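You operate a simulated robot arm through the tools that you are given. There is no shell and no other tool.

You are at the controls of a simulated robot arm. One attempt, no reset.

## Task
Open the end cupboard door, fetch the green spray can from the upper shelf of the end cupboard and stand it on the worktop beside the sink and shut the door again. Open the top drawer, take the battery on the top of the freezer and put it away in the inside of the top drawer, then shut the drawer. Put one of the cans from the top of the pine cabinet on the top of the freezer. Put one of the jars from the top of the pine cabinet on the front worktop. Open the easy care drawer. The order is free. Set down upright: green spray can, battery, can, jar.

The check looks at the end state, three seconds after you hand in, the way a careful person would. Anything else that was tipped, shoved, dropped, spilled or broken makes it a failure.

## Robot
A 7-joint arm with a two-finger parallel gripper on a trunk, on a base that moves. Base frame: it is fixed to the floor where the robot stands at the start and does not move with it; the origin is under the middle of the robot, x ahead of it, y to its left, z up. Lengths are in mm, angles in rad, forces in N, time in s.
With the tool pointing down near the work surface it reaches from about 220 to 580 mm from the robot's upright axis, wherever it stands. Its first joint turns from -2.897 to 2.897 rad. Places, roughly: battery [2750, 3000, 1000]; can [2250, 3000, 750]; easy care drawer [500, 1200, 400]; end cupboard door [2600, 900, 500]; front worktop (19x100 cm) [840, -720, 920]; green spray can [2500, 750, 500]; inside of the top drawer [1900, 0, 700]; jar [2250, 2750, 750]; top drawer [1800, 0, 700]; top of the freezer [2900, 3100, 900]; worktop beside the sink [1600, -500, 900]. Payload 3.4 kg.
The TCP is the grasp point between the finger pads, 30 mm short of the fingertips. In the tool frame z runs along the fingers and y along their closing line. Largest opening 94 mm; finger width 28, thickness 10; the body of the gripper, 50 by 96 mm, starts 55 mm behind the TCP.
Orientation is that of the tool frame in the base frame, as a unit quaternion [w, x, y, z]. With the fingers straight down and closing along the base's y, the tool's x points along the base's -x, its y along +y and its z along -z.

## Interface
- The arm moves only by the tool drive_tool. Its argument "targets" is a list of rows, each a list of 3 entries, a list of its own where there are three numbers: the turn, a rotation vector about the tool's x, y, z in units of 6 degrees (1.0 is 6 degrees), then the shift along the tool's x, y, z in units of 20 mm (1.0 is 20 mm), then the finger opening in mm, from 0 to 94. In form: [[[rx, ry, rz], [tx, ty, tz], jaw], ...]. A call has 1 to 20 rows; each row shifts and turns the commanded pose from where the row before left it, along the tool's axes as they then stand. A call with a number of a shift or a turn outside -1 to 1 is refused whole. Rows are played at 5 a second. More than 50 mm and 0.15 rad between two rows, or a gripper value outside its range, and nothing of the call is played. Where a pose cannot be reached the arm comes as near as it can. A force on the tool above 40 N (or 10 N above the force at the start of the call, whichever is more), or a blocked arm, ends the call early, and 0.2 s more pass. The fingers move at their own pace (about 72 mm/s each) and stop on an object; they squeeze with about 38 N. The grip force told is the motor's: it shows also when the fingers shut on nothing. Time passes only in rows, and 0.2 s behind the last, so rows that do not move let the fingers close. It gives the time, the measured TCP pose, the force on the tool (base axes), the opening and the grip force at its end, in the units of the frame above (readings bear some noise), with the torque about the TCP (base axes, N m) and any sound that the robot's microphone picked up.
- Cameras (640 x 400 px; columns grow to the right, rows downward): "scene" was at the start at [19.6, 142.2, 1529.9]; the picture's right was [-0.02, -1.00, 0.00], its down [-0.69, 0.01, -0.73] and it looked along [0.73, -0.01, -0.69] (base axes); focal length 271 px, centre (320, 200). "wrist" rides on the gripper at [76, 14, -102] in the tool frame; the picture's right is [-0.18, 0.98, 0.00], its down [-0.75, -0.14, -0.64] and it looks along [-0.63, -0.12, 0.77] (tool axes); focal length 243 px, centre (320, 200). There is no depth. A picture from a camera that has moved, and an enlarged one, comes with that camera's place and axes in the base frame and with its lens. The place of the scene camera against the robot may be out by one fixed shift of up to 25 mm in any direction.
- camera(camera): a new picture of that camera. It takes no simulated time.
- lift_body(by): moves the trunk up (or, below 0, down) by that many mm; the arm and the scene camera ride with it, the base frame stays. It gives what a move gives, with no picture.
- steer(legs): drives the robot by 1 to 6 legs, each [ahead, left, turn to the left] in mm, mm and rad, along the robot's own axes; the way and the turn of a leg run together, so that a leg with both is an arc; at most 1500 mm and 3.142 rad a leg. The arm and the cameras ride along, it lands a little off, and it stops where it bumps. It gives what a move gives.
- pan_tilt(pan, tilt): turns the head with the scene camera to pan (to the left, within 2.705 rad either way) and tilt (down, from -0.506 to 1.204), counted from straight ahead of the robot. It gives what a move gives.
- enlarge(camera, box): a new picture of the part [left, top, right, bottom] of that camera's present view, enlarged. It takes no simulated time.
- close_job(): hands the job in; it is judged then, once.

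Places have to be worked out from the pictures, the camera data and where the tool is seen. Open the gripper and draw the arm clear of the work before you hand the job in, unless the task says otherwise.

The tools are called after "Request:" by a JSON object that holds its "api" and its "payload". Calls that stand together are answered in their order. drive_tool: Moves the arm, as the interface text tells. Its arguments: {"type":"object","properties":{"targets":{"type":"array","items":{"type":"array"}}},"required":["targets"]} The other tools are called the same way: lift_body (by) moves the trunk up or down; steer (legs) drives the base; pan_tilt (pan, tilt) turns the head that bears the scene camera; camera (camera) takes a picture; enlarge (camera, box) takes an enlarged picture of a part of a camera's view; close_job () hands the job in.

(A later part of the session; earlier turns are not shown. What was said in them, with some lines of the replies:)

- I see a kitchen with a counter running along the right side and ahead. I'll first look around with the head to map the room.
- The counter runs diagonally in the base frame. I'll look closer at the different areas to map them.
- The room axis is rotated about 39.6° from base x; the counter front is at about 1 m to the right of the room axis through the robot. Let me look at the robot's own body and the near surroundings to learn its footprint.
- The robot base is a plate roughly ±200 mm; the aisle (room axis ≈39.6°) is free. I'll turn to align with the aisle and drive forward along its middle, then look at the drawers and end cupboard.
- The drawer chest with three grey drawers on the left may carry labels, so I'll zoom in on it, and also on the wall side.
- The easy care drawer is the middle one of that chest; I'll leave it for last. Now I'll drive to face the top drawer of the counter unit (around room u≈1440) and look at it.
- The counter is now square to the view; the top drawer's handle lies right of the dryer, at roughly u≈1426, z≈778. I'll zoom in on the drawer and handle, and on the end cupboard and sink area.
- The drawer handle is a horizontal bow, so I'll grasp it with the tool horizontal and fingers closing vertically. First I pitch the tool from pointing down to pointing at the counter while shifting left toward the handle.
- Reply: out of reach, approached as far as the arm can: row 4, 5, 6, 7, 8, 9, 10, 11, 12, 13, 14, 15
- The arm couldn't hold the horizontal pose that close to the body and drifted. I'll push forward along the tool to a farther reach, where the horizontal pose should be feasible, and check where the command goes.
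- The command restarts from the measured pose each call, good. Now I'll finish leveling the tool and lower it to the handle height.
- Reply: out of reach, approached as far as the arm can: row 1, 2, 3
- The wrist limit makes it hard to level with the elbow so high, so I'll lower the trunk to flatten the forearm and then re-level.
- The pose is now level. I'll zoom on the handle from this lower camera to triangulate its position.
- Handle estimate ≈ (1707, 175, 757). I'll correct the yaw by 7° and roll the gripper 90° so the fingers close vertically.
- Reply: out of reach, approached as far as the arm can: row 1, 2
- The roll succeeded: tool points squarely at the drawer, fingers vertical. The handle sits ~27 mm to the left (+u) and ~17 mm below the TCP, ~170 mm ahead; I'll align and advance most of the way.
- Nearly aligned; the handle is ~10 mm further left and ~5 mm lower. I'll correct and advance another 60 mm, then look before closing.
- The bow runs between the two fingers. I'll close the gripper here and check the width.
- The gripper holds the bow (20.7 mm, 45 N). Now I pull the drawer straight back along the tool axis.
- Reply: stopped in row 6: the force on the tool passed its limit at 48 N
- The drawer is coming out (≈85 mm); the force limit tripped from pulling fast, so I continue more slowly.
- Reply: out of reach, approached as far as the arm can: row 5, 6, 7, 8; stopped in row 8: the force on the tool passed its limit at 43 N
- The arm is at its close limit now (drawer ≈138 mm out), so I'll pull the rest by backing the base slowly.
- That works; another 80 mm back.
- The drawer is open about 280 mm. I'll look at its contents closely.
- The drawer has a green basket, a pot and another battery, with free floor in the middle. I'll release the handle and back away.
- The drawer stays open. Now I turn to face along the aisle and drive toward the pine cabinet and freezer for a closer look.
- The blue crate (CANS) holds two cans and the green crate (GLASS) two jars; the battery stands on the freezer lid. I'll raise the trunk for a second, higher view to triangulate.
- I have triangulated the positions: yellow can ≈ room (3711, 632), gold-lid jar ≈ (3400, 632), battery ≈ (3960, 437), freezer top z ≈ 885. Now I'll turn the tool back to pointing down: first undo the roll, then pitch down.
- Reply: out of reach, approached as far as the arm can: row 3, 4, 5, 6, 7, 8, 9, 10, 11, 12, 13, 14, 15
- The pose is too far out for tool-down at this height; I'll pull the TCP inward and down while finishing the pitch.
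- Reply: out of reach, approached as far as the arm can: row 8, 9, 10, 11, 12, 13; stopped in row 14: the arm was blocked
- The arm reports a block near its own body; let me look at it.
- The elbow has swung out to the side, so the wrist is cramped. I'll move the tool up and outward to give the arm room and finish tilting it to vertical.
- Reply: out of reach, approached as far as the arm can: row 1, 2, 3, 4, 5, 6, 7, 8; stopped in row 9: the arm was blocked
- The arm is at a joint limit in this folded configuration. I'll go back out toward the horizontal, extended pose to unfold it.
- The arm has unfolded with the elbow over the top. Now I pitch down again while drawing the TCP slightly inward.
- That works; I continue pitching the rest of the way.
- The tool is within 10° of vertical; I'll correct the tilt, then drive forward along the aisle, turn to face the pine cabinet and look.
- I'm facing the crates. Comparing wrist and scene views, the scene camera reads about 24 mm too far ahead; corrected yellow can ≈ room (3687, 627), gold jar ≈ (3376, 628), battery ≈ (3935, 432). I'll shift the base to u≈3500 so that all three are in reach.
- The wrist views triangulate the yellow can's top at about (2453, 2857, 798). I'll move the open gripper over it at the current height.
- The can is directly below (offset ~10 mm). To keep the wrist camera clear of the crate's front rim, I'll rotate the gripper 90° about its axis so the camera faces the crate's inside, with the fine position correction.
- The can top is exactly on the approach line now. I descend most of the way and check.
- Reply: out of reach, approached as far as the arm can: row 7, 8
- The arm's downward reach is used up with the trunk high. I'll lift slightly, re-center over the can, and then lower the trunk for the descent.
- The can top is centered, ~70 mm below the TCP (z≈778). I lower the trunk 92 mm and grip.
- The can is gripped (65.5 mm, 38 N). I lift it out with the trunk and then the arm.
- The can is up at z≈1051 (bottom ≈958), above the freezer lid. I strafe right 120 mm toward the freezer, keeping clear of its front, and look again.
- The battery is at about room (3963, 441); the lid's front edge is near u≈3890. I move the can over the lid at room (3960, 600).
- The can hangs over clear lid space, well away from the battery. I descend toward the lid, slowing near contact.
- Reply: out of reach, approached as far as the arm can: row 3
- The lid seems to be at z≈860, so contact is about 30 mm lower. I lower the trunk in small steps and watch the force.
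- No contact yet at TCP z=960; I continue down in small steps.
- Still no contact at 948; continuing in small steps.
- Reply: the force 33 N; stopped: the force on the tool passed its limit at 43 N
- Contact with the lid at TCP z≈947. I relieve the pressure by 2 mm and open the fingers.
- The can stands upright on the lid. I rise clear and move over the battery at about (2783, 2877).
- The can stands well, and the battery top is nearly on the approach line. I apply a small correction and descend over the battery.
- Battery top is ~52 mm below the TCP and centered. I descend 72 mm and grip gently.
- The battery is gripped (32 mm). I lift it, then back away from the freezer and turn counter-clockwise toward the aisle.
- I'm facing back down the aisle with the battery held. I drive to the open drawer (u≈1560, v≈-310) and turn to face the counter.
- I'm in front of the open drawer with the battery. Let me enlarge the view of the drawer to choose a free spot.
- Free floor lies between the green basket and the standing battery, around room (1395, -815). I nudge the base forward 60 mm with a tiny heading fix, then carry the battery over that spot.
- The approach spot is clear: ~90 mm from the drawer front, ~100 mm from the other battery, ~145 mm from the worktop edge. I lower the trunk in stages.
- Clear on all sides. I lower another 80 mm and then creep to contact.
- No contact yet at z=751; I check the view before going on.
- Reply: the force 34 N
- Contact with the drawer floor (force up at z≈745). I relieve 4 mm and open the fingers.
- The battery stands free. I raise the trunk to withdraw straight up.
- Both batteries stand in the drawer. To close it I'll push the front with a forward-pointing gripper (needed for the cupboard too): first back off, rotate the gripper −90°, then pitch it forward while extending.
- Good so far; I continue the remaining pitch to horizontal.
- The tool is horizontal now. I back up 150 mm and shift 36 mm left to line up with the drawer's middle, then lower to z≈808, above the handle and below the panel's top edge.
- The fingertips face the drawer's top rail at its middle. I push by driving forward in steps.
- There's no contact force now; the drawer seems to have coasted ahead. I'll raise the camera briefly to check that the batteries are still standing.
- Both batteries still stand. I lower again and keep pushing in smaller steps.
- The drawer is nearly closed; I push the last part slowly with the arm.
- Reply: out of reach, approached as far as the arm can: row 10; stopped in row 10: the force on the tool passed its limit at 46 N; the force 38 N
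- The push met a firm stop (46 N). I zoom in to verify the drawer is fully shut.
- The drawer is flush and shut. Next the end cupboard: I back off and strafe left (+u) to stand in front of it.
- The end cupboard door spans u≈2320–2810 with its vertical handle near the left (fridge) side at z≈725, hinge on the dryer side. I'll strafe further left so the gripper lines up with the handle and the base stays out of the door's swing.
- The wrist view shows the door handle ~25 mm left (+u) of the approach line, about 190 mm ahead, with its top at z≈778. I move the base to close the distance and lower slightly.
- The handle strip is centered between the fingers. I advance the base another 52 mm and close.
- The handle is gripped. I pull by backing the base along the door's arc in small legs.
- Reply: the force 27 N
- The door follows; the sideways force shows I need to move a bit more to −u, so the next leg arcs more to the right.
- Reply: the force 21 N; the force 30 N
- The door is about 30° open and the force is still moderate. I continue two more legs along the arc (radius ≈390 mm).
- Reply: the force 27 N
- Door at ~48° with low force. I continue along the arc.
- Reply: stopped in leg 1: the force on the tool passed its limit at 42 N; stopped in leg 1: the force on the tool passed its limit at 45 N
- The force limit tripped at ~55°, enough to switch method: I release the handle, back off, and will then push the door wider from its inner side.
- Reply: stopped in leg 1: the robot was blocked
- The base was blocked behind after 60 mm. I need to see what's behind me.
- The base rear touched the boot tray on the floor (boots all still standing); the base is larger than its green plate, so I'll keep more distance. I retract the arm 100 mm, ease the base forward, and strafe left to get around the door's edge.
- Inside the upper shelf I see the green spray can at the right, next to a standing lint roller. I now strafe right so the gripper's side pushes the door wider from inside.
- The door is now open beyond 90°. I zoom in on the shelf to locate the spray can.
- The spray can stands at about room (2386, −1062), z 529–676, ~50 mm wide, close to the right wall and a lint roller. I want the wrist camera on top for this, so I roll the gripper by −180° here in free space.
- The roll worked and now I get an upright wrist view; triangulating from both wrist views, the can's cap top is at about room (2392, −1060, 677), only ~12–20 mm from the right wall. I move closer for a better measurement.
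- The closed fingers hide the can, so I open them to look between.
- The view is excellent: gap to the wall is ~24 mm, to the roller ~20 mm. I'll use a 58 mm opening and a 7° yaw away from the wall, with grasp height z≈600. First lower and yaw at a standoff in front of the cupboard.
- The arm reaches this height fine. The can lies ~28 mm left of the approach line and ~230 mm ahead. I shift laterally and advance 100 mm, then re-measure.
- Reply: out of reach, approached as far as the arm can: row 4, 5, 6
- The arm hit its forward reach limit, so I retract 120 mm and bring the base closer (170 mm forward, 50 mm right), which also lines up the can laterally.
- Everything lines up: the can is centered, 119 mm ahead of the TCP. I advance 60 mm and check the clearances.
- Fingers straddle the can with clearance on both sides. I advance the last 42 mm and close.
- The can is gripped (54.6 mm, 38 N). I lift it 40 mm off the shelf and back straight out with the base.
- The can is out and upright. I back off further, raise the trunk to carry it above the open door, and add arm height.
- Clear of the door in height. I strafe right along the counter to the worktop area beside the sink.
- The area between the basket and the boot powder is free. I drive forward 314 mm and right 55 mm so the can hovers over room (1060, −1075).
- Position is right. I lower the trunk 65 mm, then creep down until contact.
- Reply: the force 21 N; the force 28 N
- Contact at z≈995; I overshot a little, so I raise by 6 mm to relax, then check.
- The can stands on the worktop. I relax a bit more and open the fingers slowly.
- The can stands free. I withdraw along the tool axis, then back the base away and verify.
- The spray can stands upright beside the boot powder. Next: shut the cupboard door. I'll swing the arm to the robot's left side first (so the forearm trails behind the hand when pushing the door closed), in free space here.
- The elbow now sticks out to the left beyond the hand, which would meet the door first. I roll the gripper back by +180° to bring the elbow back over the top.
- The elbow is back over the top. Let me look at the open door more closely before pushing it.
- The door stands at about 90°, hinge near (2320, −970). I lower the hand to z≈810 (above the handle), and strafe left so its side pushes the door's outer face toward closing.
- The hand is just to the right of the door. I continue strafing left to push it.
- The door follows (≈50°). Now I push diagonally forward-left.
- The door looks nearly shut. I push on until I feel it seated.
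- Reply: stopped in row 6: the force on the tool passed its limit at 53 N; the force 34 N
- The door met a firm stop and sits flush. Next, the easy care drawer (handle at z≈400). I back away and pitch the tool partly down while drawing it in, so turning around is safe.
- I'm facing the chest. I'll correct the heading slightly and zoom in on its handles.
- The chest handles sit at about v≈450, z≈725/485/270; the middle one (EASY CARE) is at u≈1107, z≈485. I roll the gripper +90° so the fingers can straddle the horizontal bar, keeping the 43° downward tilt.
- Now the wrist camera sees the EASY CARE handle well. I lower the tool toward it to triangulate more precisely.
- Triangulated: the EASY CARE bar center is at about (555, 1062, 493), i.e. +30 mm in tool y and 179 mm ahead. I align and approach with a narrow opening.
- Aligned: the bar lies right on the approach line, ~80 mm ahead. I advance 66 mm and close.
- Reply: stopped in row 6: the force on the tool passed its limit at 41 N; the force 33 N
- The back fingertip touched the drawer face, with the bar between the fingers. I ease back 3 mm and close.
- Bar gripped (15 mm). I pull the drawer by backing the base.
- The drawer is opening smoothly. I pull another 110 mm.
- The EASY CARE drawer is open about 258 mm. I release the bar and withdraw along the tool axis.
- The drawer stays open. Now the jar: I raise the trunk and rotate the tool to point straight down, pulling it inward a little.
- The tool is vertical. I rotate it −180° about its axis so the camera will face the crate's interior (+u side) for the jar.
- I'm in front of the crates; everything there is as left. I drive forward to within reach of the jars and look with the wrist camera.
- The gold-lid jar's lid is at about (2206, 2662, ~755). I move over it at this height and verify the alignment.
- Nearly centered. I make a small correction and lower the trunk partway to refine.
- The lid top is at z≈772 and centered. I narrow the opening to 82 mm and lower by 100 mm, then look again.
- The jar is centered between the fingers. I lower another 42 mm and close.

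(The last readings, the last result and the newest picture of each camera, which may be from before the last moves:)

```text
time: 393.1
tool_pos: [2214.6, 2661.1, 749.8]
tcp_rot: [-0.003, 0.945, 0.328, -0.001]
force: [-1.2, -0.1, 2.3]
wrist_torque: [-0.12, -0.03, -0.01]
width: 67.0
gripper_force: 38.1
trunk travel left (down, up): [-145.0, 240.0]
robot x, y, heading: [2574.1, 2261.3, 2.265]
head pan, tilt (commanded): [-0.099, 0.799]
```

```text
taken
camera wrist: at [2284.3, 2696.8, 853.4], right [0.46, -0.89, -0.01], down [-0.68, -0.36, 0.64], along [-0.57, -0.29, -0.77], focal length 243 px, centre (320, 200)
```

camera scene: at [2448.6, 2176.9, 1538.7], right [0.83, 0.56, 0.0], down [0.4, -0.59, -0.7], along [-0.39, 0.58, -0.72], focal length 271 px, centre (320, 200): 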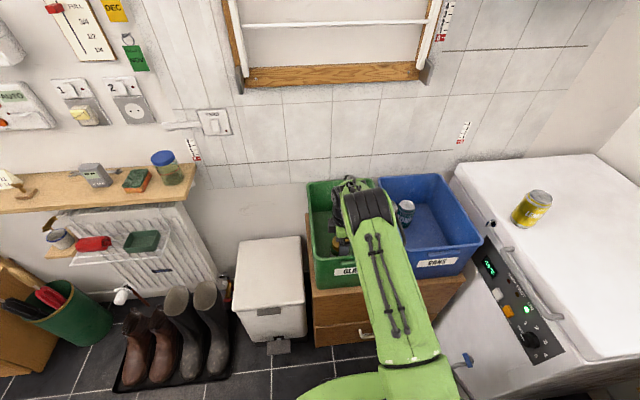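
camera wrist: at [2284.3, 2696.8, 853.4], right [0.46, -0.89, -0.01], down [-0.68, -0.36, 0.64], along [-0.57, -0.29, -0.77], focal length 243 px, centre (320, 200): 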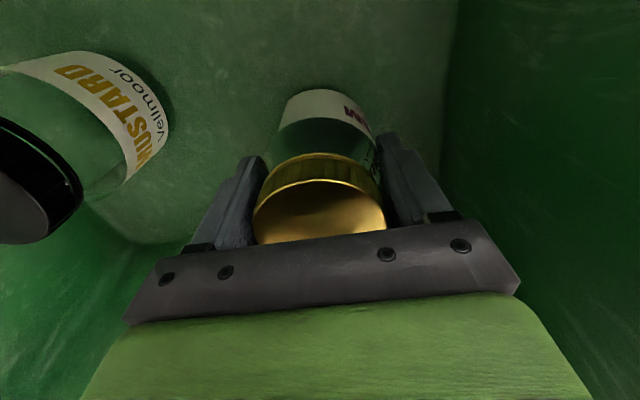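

The jar is gripped (67 mm). I lift it out of the crate with the trunk.

Request:
{"api": "lift_body", "payload": {"by": 120}}

Request:
{"api": "camera", "payload": {"camera": "wrist"}}

Request:
{"api": "lift_body", "payload": {"by": 118}}

Request:
{"api": "camera", "payload": {"camera": "scene"}}

```text
time: 394.6
tool_pos: [2215.9, 2661.6, 869.0]
tcp_rot: [-0.003, 0.945, 0.328, -0.001]
force: [-0.5, 0.2, -2.2]
wrist_torque: [0.0, 0.01, 0.0]
width: 67.1
gripper_force: 38.0
trunk travel left (down, up): [-265.0, 120.0]
robot x, y, heading: [2577.5, 2265.5, 2.26]
head pan, tilt (commanded): [-0.099, 0.799]
```

```text
taken
camera wrist: at [2284.2, 2697.0, 972.1], right [0.46, -0.89, 0.0], down [-0.68, -0.36, 0.64], along [-0.57, -0.3, -0.77], focal length 243 px, centre (320, 200)
```

wrist: 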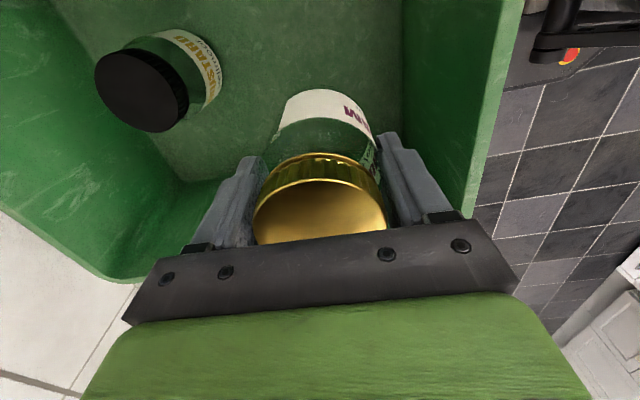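

```text
time: 396.1
tool_pos: [2214.5, 2661.2, 988.8]
tcp_rot: [-0.003, 0.945, 0.328, -0.001]
force: [-0.9, 0.2, -2.1]
wrist_torque: [-0.02, -0.03, 0.0]
width: 67.1
gripper_force: 37.8
trunk travel left (down, up): [-383.0, 2.0]
robot x, y, heading: [2573.3, 2257.8, 2.265]
head pan, tilt (commanded): [-0.099, 0.799]
```

```text
taken
camera scene: at [2448.2, 2177.2, 1734.9], right [0.83, 0.56, 0.0], down [0.4, -0.59, -0.7], along [-0.39, 0.58, -0.72], focal length 271 px, centre (320, 200)
```

scene: 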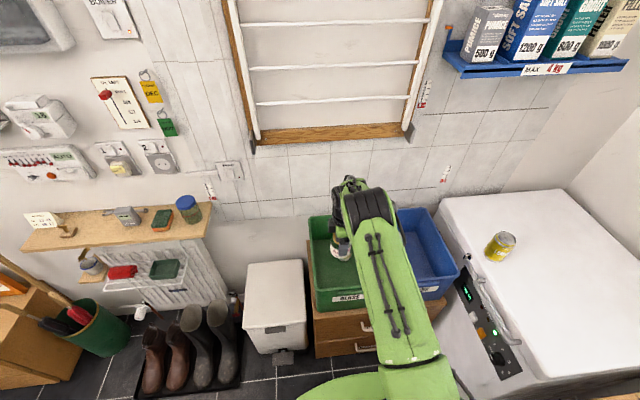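

The jar is out of the crate. I raise it a bit more, back off, turn toward the aisle and drive to the sink end.

Request:
{"api": "drive_tool", "payload": {"targets": [[[0, 0, 0], [0, 0, -1], 44], [[0, 0, 0], [0, 0, -1], 44], [[0, 0, 0], [0, 0, -1], 44], [[0, 0, 0], [0, 0, -1], 44], [[0, 0, 0], [0, 0, 0], 44]]}}

Request:
{"api": "steer", "payload": {"legs": [[-400, 0, 0], [0, 0, 1.571]]}}

Request:
{"api": "pan_tilt", "payload": {"pan": 0.0, "tilt": 0.65}}

Request:
{"api": "camera", "payload": {"camera": "scene"}}

```text
time: 397.2
tool_pos: [2216.9, 2661.6, 1066.3]
tcp_rot: [-0.002, 0.945, 0.327, -0.001]
force: [0.2, 0.2, -2.7]
wrist_torque: [-0.01, 0.04, 0.02]
width: 67.1
gripper_force: 38.1
trunk travel left (down, up): [-383.0, 2.0]
robot x, y, heading: [2573.2, 2258.9, 2.261]
head pan, tilt (commanded): [-0.099, 0.799]
```

```text
time: 403.6
tool_pos: [2434.3, 1592.3, 1066.9]
tcp_rot: [-0.002, 0.432, 0.902, -0.003]
force: [-0.3, 0.6, -1.9]
wrist_torque: [0.02, -0.04, 0.04]
width: 66.8
gripper_force: 38.1
trunk travel left (down, up): [-383.0, 2.0]
robot x, y, heading: [2826.4, 1957.3, -2.441]
head pan, tilt (commanded): [-0.099, 0.799]
```

```text
time: 404.3
tool_pos: [2433.6, 1593.1, 1066.3]
tcp_rot: [-0.001, 0.432, 0.902, -0.002]
force: [0.6, -0.3, -2.3]
wrist_torque: [0.01, 0.0, 0.02]
width: 67.0
gripper_force: 38.2
trunk travel left (down, up): [-383.0, 2.0]
robot x, y, heading: [2830.4, 1957.8, -2.435]
head pan, tilt (commanded): [0.0, 0.649]
```

```text
taken
camera scene: at [2904.3, 1814.5, 1746.8], right [-0.65, 0.76, 0.0], down [0.46, 0.39, -0.8], along [-0.61, -0.52, -0.61], focal length 271 px, centre (320, 200)
```

scene: 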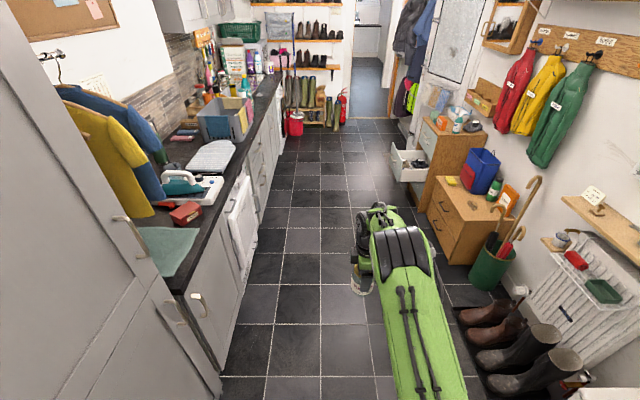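

The aisle is clear. I drive forward two long legs to the sink end and turn to face the counter.

Request:
{"api": "steer", "payload": {"legs": [[1450, 0, -0.012], [1400, 0, 0]]}}

Request:
{"api": "steer", "payload": {"legs": [[0, 0, 1.571]]}}

Request:
{"api": "pan_tilt", "payload": {"pan": -0.2, "tilt": 0.75}}

Request:
{"api": "camera", "payload": {"camera": "scene"}}

Request:
{"api": "camera", "payload": {"camera": "wrist"}}

```text
time: 418.1
tool_pos: [193.1, -179.8, 1066.6]
tcp_rot: [-0.001, 0.446, 0.895, -0.002]
force: [1.4, -0.3, -1.6]
wrist_torque: [0.02, -0.01, -0.03]
width: 66.8
gripper_force: 38.1
trunk travel left (down, up): [-383.0, 2.0]
robot x, y, heading: [601.4, 170.1, -2.472]
head pan, tilt (commanded): [0.0, 0.649]
```

```text
time: 422.4
tool_pos: [961.4, -228.4, 1066.8]
tcp_rot: [0.001, -0.331, 0.944, -0.001]
force: [0.2, 0.0, -1.7]
wrist_torque: [0.0, -0.01, 0.02]
width: 66.9
gripper_force: 38.5
trunk travel left (down, up): [-383.0, 2.0]
robot x, y, heading: [602.4, 169.7, -0.871]
head pan, tilt (commanded): [0.0, 0.649]
```

```text
time: 423.1
tool_pos: [960.3, -228.8, 1066.9]
tcp_rot: [0.001, -0.331, 0.944, -0.003]
force: [0.4, 0.1, -1.7]
wrist_torque: [0.01, -0.02, 0.03]
width: 66.9
gripper_force: 38.4
trunk travel left (down, up): [-383.0, 2.0]
robot x, y, heading: [598.0, 168.9, -0.878]
head pan, tilt (commanded): [-0.201, 0.75]
```

```text
taken
camera scene: at [714.7, 231.7, 1738.3], right [-0.88, -0.48, 0.0], down [-0.33, 0.6, -0.73], along [0.35, -0.64, -0.68], focal length 271 px, centre (320, 200)
```

scene: 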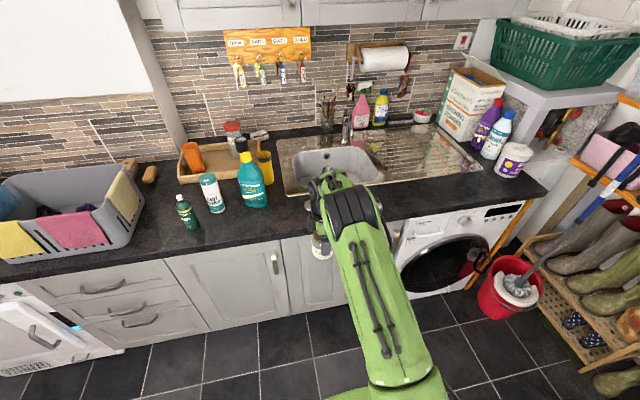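

```text
taken
camera wrist: at [892.3, -263.9, 1169.8], right [-0.47, 0.88, 0.0], down [0.68, 0.36, 0.64], along [0.57, 0.3, -0.77], focal length 243 px, centre (320, 200)
```

wrist: 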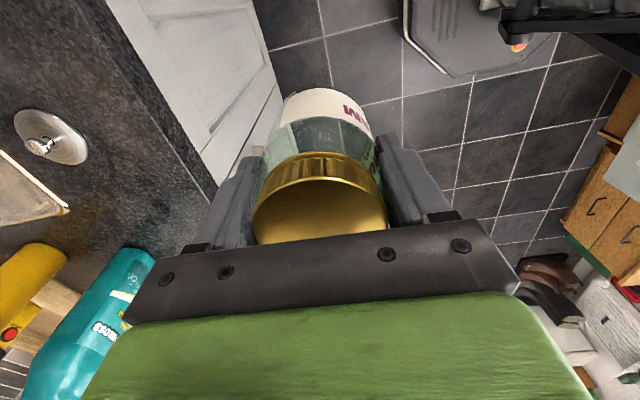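

I'm at the sink with the jar. The strip in front of the sink is free at around room (350, −1085); I drive there (297 mm forward, 244 mm right).

Request:
{"api": "steer", "payload": {"legs": [[150, -244, 0], [147, 0, 0]]}}

Request:
{"api": "camera", "payload": {"camera": "scene"}}

Request:
{"api": "camera", "payload": {"camera": "wrist"}}

```text
time: 426.0
tool_pos: [963.6, -608.1, 1067.1]
tcp_rot: [0.001, -0.329, 0.944, -0.002]
force: [0.6, -0.8, -2.0]
wrist_torque: [-0.01, 0.02, -0.01]
width: 66.8
gripper_force: 37.7
trunk travel left (down, up): [-383.0, 2.0]
robot x, y, heading: [603.2, -210.1, -0.878]
head pan, tilt (commanded): [-0.201, 0.75]
```

```text
taken
camera scene: at [718.3, -148.0, 1738.3], right [-0.88, -0.47, 0.0], down [-0.32, 0.6, -0.73], along [0.35, -0.64, -0.68], focal length 271 px, centre (320, 200)
```

scene: 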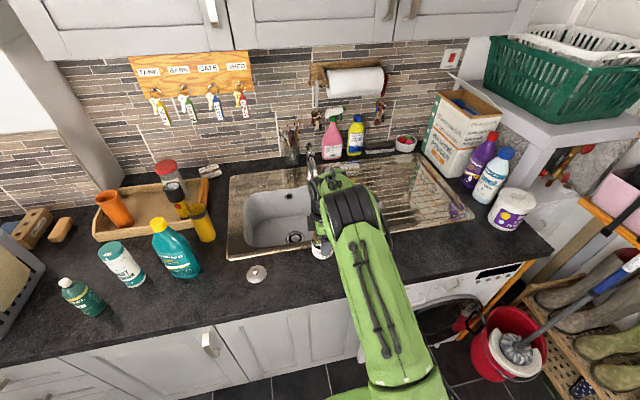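

```text
taken
camera wrist: at [894.0, -644.0, 1169.7], right [-0.47, 0.89, 0.0], down [0.68, 0.36, 0.64], along [0.57, 0.3, -0.77], focal length 243 px, centre (320, 200)
```

wrist: 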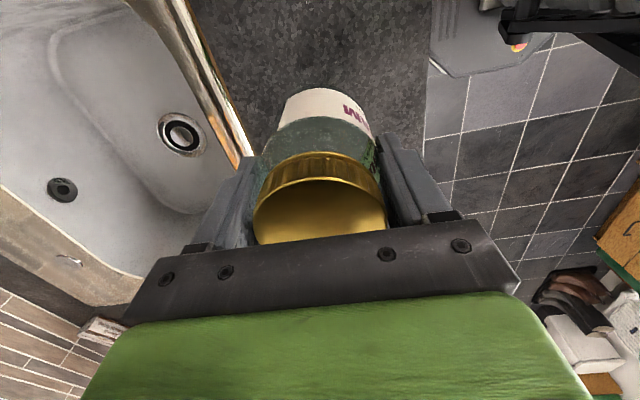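

The jar is centered over the strip between the sink rim and the front edge. I lower it and creep to contact.

Request:
{"api": "lift_body", "payload": {"by": -65}}

Request:
{"api": "camera", "payload": {"camera": "wrist"}}

Request:
{"api": "lift_body", "payload": {"by": -6}}

Request:
{"api": "lift_body", "payload": {"by": -4}}

Request:
{"api": "lift_body", "payload": {"by": -4}}

```text
time: 427.1
tool_pos: [961.4, -607.3, 1002.1]
tcp_rot: [0.001, -0.328, 0.945, -0.002]
force: [-0.3, 0.8, -2.1]
wrist_torque: [0.01, -0.01, 0.0]
width: 67.1
gripper_force: 37.7
trunk travel left (down, up): [-318.0, 67.0]
robot x, y, heading: [601.6, -207.7, -0.871]
head pan, tilt (commanded): [-0.201, 0.75]
```

```text
taken
camera wrist: at [893.8, -644.0, 1104.6], right [-0.47, 0.89, 0.0], down [0.68, 0.36, 0.64], along [0.57, 0.3, -0.77], focal length 243 px, centre (320, 200)
```

wrist: 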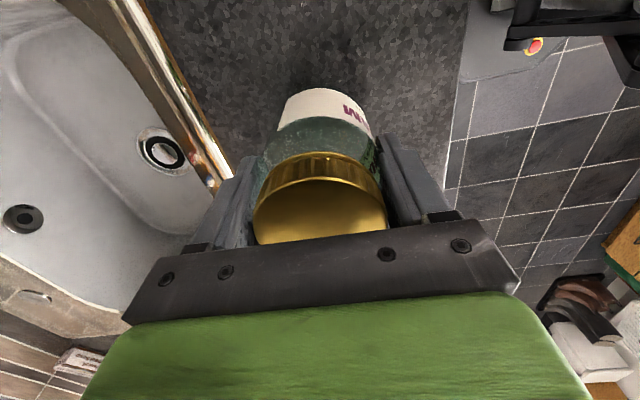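

```text
time: 427.6
tool_pos: [961.9, -607.4, 995.3]
tcp_rot: [0.001, -0.33, 0.944, -0.002]
force: [-0.2, -0.1, -2.4]
wrist_torque: [-0.02, -0.02, 0.02]
width: 66.9
gripper_force: 38.6
trunk travel left (down, up): [-312.0, 73.0]
robot x, y, heading: [596.6, -210.7, -0.876]
head pan, tilt (commanded): [-0.201, 0.75]
```

```text
time: 428.1
tool_pos: [963.3, -608.9, 991.2]
tcp_rot: [0.001, -0.329, 0.944, -0.002]
force: [-0.5, -0.2, -2.4]
wrist_torque: [-0.04, 0.0, 0.0]
width: 67.2
gripper_force: 37.9
trunk travel left (down, up): [-308.0, 77.0]
robot x, y, heading: [602.9, -206.2, -0.874]
head pan, tilt (commanded): [-0.201, 0.75]
```

```text
time: 428.7
tool_pos: [962.8, -607.8, 987.6]
tcp_rot: [0.001, -0.329, 0.944, -0.002]
force: [0.3, 0.6, -1.5]
wrist_torque: [-0.01, -0.01, 0.01]
width: 66.9
gripper_force: 38.0
trunk travel left (down, up): [-304.0, 81.0]
robot x, y, heading: [607.1, -212.0, -0.877]
head pan, tilt (commanded): [-0.201, 0.75]
```

Request:
{"api": "lift_body", "payload": {"by": -3}}

Request:
{"api": "lift_body", "payload": {"by": -3}}

Request:
{"api": "lift_body", "payload": {"by": -3}}

```text
time: 429.2
tool_pos: [963.2, -608.8, 983.6]
tcp_rot: [0.001, -0.328, 0.945, -0.002]
force: [0.2, 0.0, 1.5]
wrist_torque: [0.09, 0.1, 0.0]
width: 66.4
gripper_force: 38.3
trunk travel left (down, up): [-301.0, 84.0]
robot x, y, heading: [599.6, -209.5, -0.878]
head pan, tilt (commanded): [-0.201, 0.75]
```

```text
time: 429.7
tool_pos: [962.7, -608.1, 985.9]
tcp_rot: [0.002, -0.329, 0.944, -0.006]
force: [0.8, -0.8, 26.5]
wrist_torque: [0.63, 0.36, -0.03]
width: 66.9
gripper_force: 38.3
trunk travel left (down, up): [-298.0, 87.0]
robot x, y, heading: [604.5, -206.5, -0.877]
head pan, tilt (commanded): [-0.201, 0.75]
```

```text
time: 430.1
tool_pos: [962.9, -609.1, 984.8]
tcp_rot: [0.002, -0.329, 0.944, -0.006]
force: [-4.4, 3.6, 13.5]
wrist_torque: [0.71, 0.55, 0.02]
width: 66.9
gripper_force: 37.9
trunk travel left (down, up): [-297.0, 89.0]
robot x, y, heading: [600.0, -209.9, -0.875]
head pan, tilt (commanded): [-0.201, 0.75]
stopped: the force on the tool passed its limit at 43 N (the readings are from after the stop); the commanded pose is now the measured one
```

Contact confirmed at z≈985. I relax by 2 mm and open the fingers.

Request:
{"api": "lift_body", "payload": {"by": 2}}

Request:
{"api": "drive_tool", "payload": {"targets": [[[0, 0, 0], [0, 0, 0], 70], [[0, 0, 0], [0, 0, 0], 76], [[0, 0, 0], [0, 0, 0], 84], [[0, 0, 0], [0, 0, 0], 92], [[0, 0, 0], [0, 0, 0], 92]]}}

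Request:
{"api": "camera", "payload": {"camera": "wrist"}}

```text
time: 430.6
tool_pos: [964.2, -609.1, 984.0]
tcp_rot: [0.002, -0.328, 0.944, -0.007]
force: [-0.6, 1.1, 0.8]
wrist_torque: [0.12, 0.1, 0.0]
width: 67.3
gripper_force: 38.1
trunk travel left (down, up): [-299.0, 87.0]
robot x, y, heading: [605.8, -209.2, -0.876]
head pan, tilt (commanded): [-0.201, 0.75]
```

```text
time: 431.8
tool_pos: [963.4, -609.6, 984.9]
tcp_rot: [0.002, -0.329, 0.944, -0.007]
force: [-0.4, -0.2, 0.2]
wrist_torque: [-0.02, -0.03, 0.01]
width: 92.0
gripper_force: 0.0
trunk travel left (down, up): [-299.0, 87.0]
robot x, y, heading: [602.9, -210.4, -0.876]
head pan, tilt (commanded): [-0.201, 0.75]
```

```text
taken
camera wrist: at [894.5, -644.7, 1088.2], right [-0.47, 0.88, -0.01], down [0.67, 0.36, 0.64], along [0.57, 0.29, -0.76], focal length 243 px, centre (320, 200)
```

wrist: 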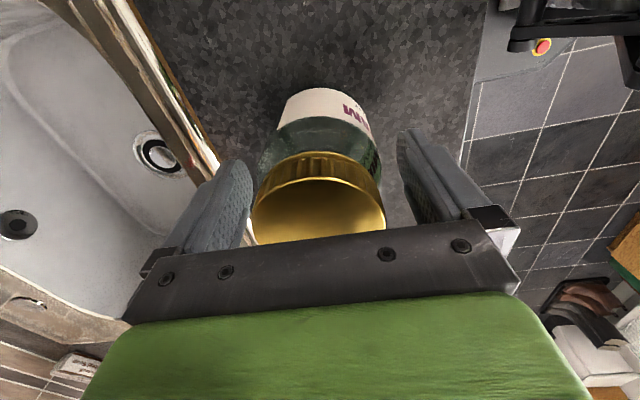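

The jar stands free. I lift straight up, then back the base away from the counter.

Request:
{"api": "lift_body", "payload": {"by": 86}}

Request:
{"api": "drive_tool", "payload": {"targets": [[[0, 0, 0], [0, 0, -1], 92], [[0, 0, 0], [0, 0, -1], 92], [[0, 0, 0], [0, 0, -1], 92], [[0, 0, 0], [0, 0, 0], 92]]}}

Request:
{"api": "steer", "payload": {"legs": [[-280, 0, 0]]}}

Request:
{"api": "camera", "payload": {"camera": "scene"}}

Request:
{"api": "camera", "payload": {"camera": "wrist"}}

```text
time: 433.1
tool_pos: [964.1, -610.0, 1071.8]
tcp_rot: [0.003, -0.329, 0.944, -0.006]
force: [0.0, 0.0, 0.4]
wrist_torque: [0.0, -0.03, 0.0]
width: 92.0
gripper_force: 0.0
trunk travel left (down, up): [-385.0, 1.0]
robot x, y, heading: [604.0, -207.7, -0.877]
head pan, tilt (commanded): [-0.201, 0.75]
```

```text
time: 434.1
tool_pos: [964.1, -609.4, 1130.3]
tcp_rot: [0.002, -0.329, 0.944, -0.007]
force: [0.6, -0.7, 0.1]
wrist_torque: [-0.01, -0.04, 0.02]
width: 91.8
gripper_force: 0.1
trunk travel left (down, up): [-385.0, 1.0]
robot x, y, heading: [605.6, -211.7, -0.877]
head pan, tilt (commanded): [-0.201, 0.75]
```

```text
time: 436.0
tool_pos: [786.4, -396.9, 1130.9]
tcp_rot: [0.002, -0.329, 0.944, -0.006]
force: [0.4, -0.2, 0.4]
wrist_torque: [-0.02, -0.03, -0.01]
width: 92.0
gripper_force: 0.1
trunk travel left (down, up): [-385.0, 1.0]
robot x, y, heading: [425.1, 3.3, -0.878]
head pan, tilt (commanded): [-0.201, 0.75]
```

```text
taken
camera scene: at [540.4, 65.2, 1739.5], right [-0.88, -0.47, 0.0], down [-0.32, 0.6, -0.73], along [0.35, -0.64, -0.68], focal length 271 px, centre (320, 200)
```

scene: 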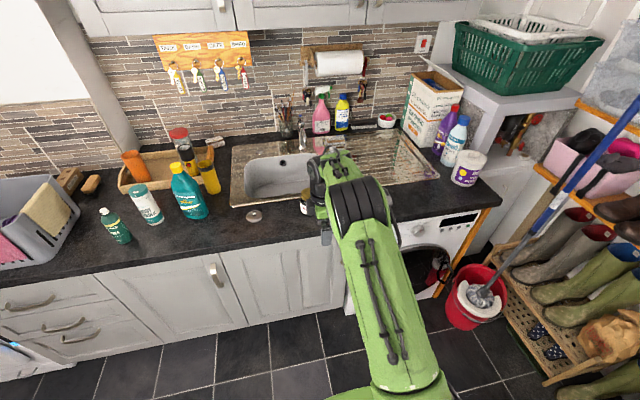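

```text
taken
camera wrist: at [718.0, -431.9, 1233.5], right [-0.47, 0.88, -0.01], down [0.67, 0.36, 0.64], along [0.57, 0.29, -0.76], focal length 243 px, centre (320, 200)
```

wrist: 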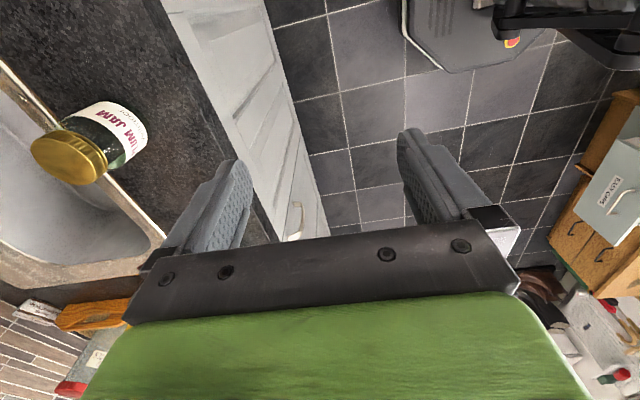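

The jar stands on the strip. I back off further and check the whole scene from clear viewpoints.

Request:
{"api": "steer", "payload": {"legs": [[-60, 150, 0.6]]}}

Request:
{"api": "pan_tilt", "payload": {"pan": -0.75, "tilt": 0.7}}

Request:
{"api": "camera", "payload": {"camera": "scene"}}

Request:
{"api": "pan_tilt", "payload": {"pan": 0.1, "tilt": 0.6}}

Request:
{"api": "camera", "payload": {"camera": "scene"}}

Request:
{"api": "pan_tilt", "payload": {"pan": 1.0, "tilt": 0.6}}

Request:
{"api": "camera", "payload": {"camera": "scene"}}

```text
time: 438.0
tool_pos: [981.0, 31.0, 1130.1]
tcp_rot: [0.004, -0.591, 0.807, -0.006]
force: [0.4, -0.3, 0.8]
wrist_torque: [0.01, -0.01, -0.01]
width: 92.0
gripper_force: 0.0
trunk travel left (down, up): [-385.0, 1.0]
robot x, y, heading: [455.0, 159.2, -0.285]
head pan, tilt (commanded): [-0.201, 0.75]
```

```text
time: 439.0
tool_pos: [979.3, 29.7, 1129.3]
tcp_rot: [0.005, -0.591, 0.807, -0.005]
force: [0.2, 0.1, -0.3]
wrist_torque: [-0.01, -0.02, 0.0]
width: 92.4
gripper_force: 0.1
trunk travel left (down, up): [-385.0, 1.0]
robot x, y, heading: [457.9, 155.1, -0.278]
head pan, tilt (commanded): [-0.75, 0.7]
```

```text
taken
camera scene: at [483.1, 239.7, 1743.7], right [-0.86, -0.51, 0.0], down [-0.33, 0.55, -0.76], along [0.39, -0.66, -0.64], focal length 271 px, centre (320, 200)
```

scene: 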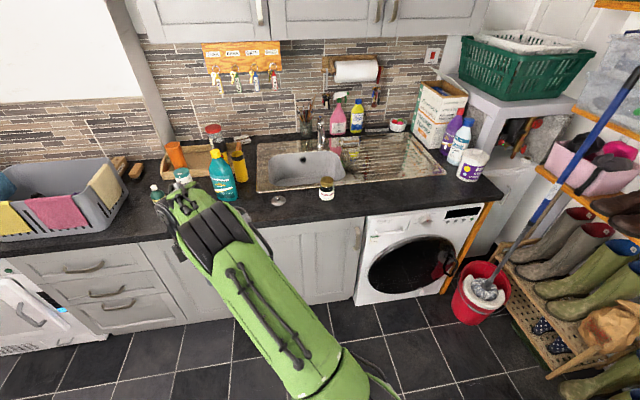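

```text
time: 440.2
tool_pos: [980.5, 30.4, 1130.2]
tcp_rot: [0.004, -0.591, 0.806, -0.005]
force: [-0.5, -0.2, 0.3]
wrist_torque: [0.01, -0.02, 0.0]
width: 92.0
gripper_force: 0.1
trunk travel left (down, up): [-385.0, 1.0]
robot x, y, heading: [460.7, 162.8, -0.28]
head pan, tilt (commanded): [0.099, 0.6]
```

```text
taken
camera scene: at [526.3, 296.5, 1752.3], right [-0.18, -0.98, 0.0], down [-0.56, 0.1, -0.82], along [0.81, -0.15, -0.57], focal length 271 px, centre (320, 200)
```

scene: 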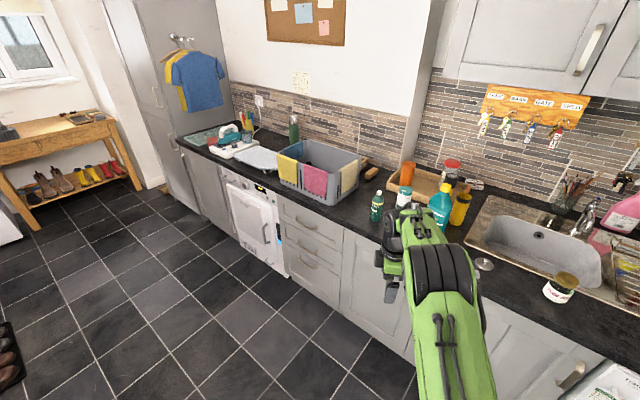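

```text
time: 441.4
tool_pos: [981.1, 29.5, 1130.3]
tcp_rot: [0.005, -0.591, 0.806, -0.006]
force: [-0.2, -1.0, 0.0]
wrist_torque: [0.01, 0.03, -0.02]
width: 92.0
gripper_force: 0.0
trunk travel left (down, up): [-385.0, 1.0]
robot x, y, heading: [458.7, 158.0, -0.284]
head pan, tilt (commanded): [1.0, 0.6]
```

```text
taken
camera scene: at [505.9, 370.7, 1752.3], right [0.66, -0.75, 0.0], down [-0.43, -0.37, -0.82], along [0.62, 0.54, -0.57], focal length 271 px, centre (320, 200)
```

scene: 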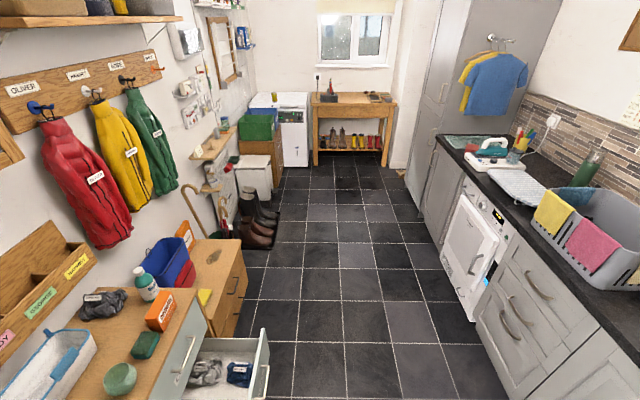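

Everything looks in place: jar and spray can upright, drawer and door shut, easy care drawer open. I'll turn the arm into the open aisle and zoom in on the shut door, drawer and the placed objects for a final check.

Request:
{"api": "steer", "payload": {"legs": [[0, 0, 0.8]]}}

Request:
{"api": "pan_tilt", "payload": {"pan": -0.45, "tilt": 0.5}}

Request:
{"api": "camera", "payload": {"camera": "scene"}}

Request:
{"api": "enlarge", "payload": {"camera": "scene", "box": [140, 140, 380, 290]}}

```text
time: 443.9
tool_pos: [916.0, 442.1, 1130.5]
tcp_rot: [-0.006, 0.857, -0.515, 0.004]
force: [-0.3, 0.3, -0.1]
wrist_torque: [0.04, 0.05, 0.01]
width: 91.8
gripper_force: 0.0
trunk travel left (down, up): [-385.0, 1.0]
robot x, y, heading: [460.7, 157.2, 0.516]
head pan, tilt (commanded): [1.0, 0.6]
```

```text
time: 445.4
tool_pos: [915.7, 442.1, 1129.8]
tcp_rot: [-0.006, 0.857, -0.515, 0.004]
force: [0.8, -0.6, -1.1]
wrist_torque: [0.0, 0.0, -0.01]
width: 91.9
gripper_force: 0.0
trunk travel left (down, up): [-385.0, 1.0]
robot x, y, heading: [454.7, 155.9, 0.514]
head pan, tilt (commanded): [-0.45, 0.499]
```

```text
taken
camera scene: at [418.8, 258.7, 1761.4], right [0.06, -1.0, 0.0], down [-0.48, -0.03, -0.88], along [0.88, 0.06, -0.48], focal length 271 px, centre (320, 200)
```

scene: 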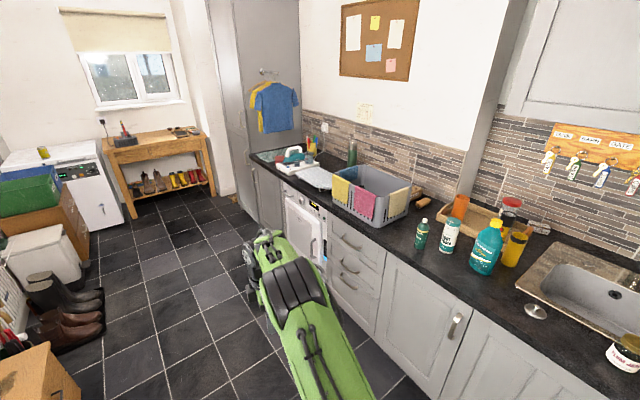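

```text
2.67 times, centred on (260, 215) of scene
camera zoom: at [418.8, 258.7, 1761.4], right [0.06, -1.0, 0.0], down [-0.48, -0.03, -0.88], along [0.88, 0.06, -0.48], focal length 722 px, centre (480, 160)
```

zoom: 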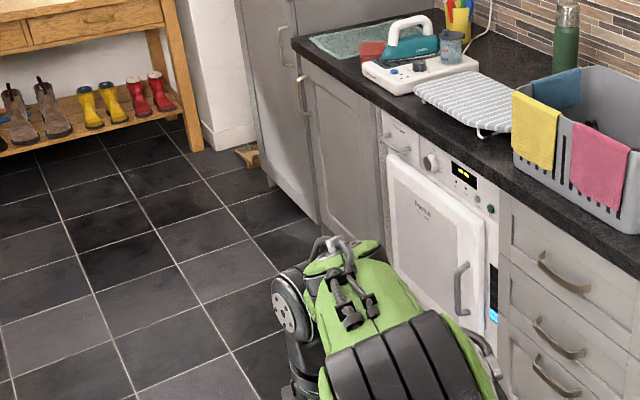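

The door and drawers are flush, the can stands on the freezer, the spray can, jar and other bottles are upright, the boots are undisturbed, and the gripper is open with the arm over the free aisle. I hand in the job.

Request:
{"api": "close_job", "payload": {}}

```text
The job is handed in.
```

I did all the steps and handed the job in; no result has come back yet.

- **Spray can:** it stands upright on the worktop beside the sink, just left of the boot powder. I lifted it off the cupboard's upper shelf past a lint roller, which stayed standing. The end cupboard door is shut.
- **Battery:** it stands in the top drawer and the drawer is shut. I last saw it standing with the drawer about half closed. I then pushed the drawer the rest of the way slowly, but I did not reopen it to check.
- **Can:** the yellow one from the blue crate stands upright on top of the freezer.
- **Jar:** the gold-lidded jam jar from the green crate stands upright on the front worktop strip in front of the sink.
- **Easy care drawer:** it is open about 26 cm.

**One bump:** while backing away from the cupboard, the base touched the boot tray on the floor and stopped. All the boots stayed upright; I can't rule out that the tray shifted a few millimetres.

In the final views, the door and drawers were flush and nothing else had been knocked over. The gripper is open and the arm is over the aisle.
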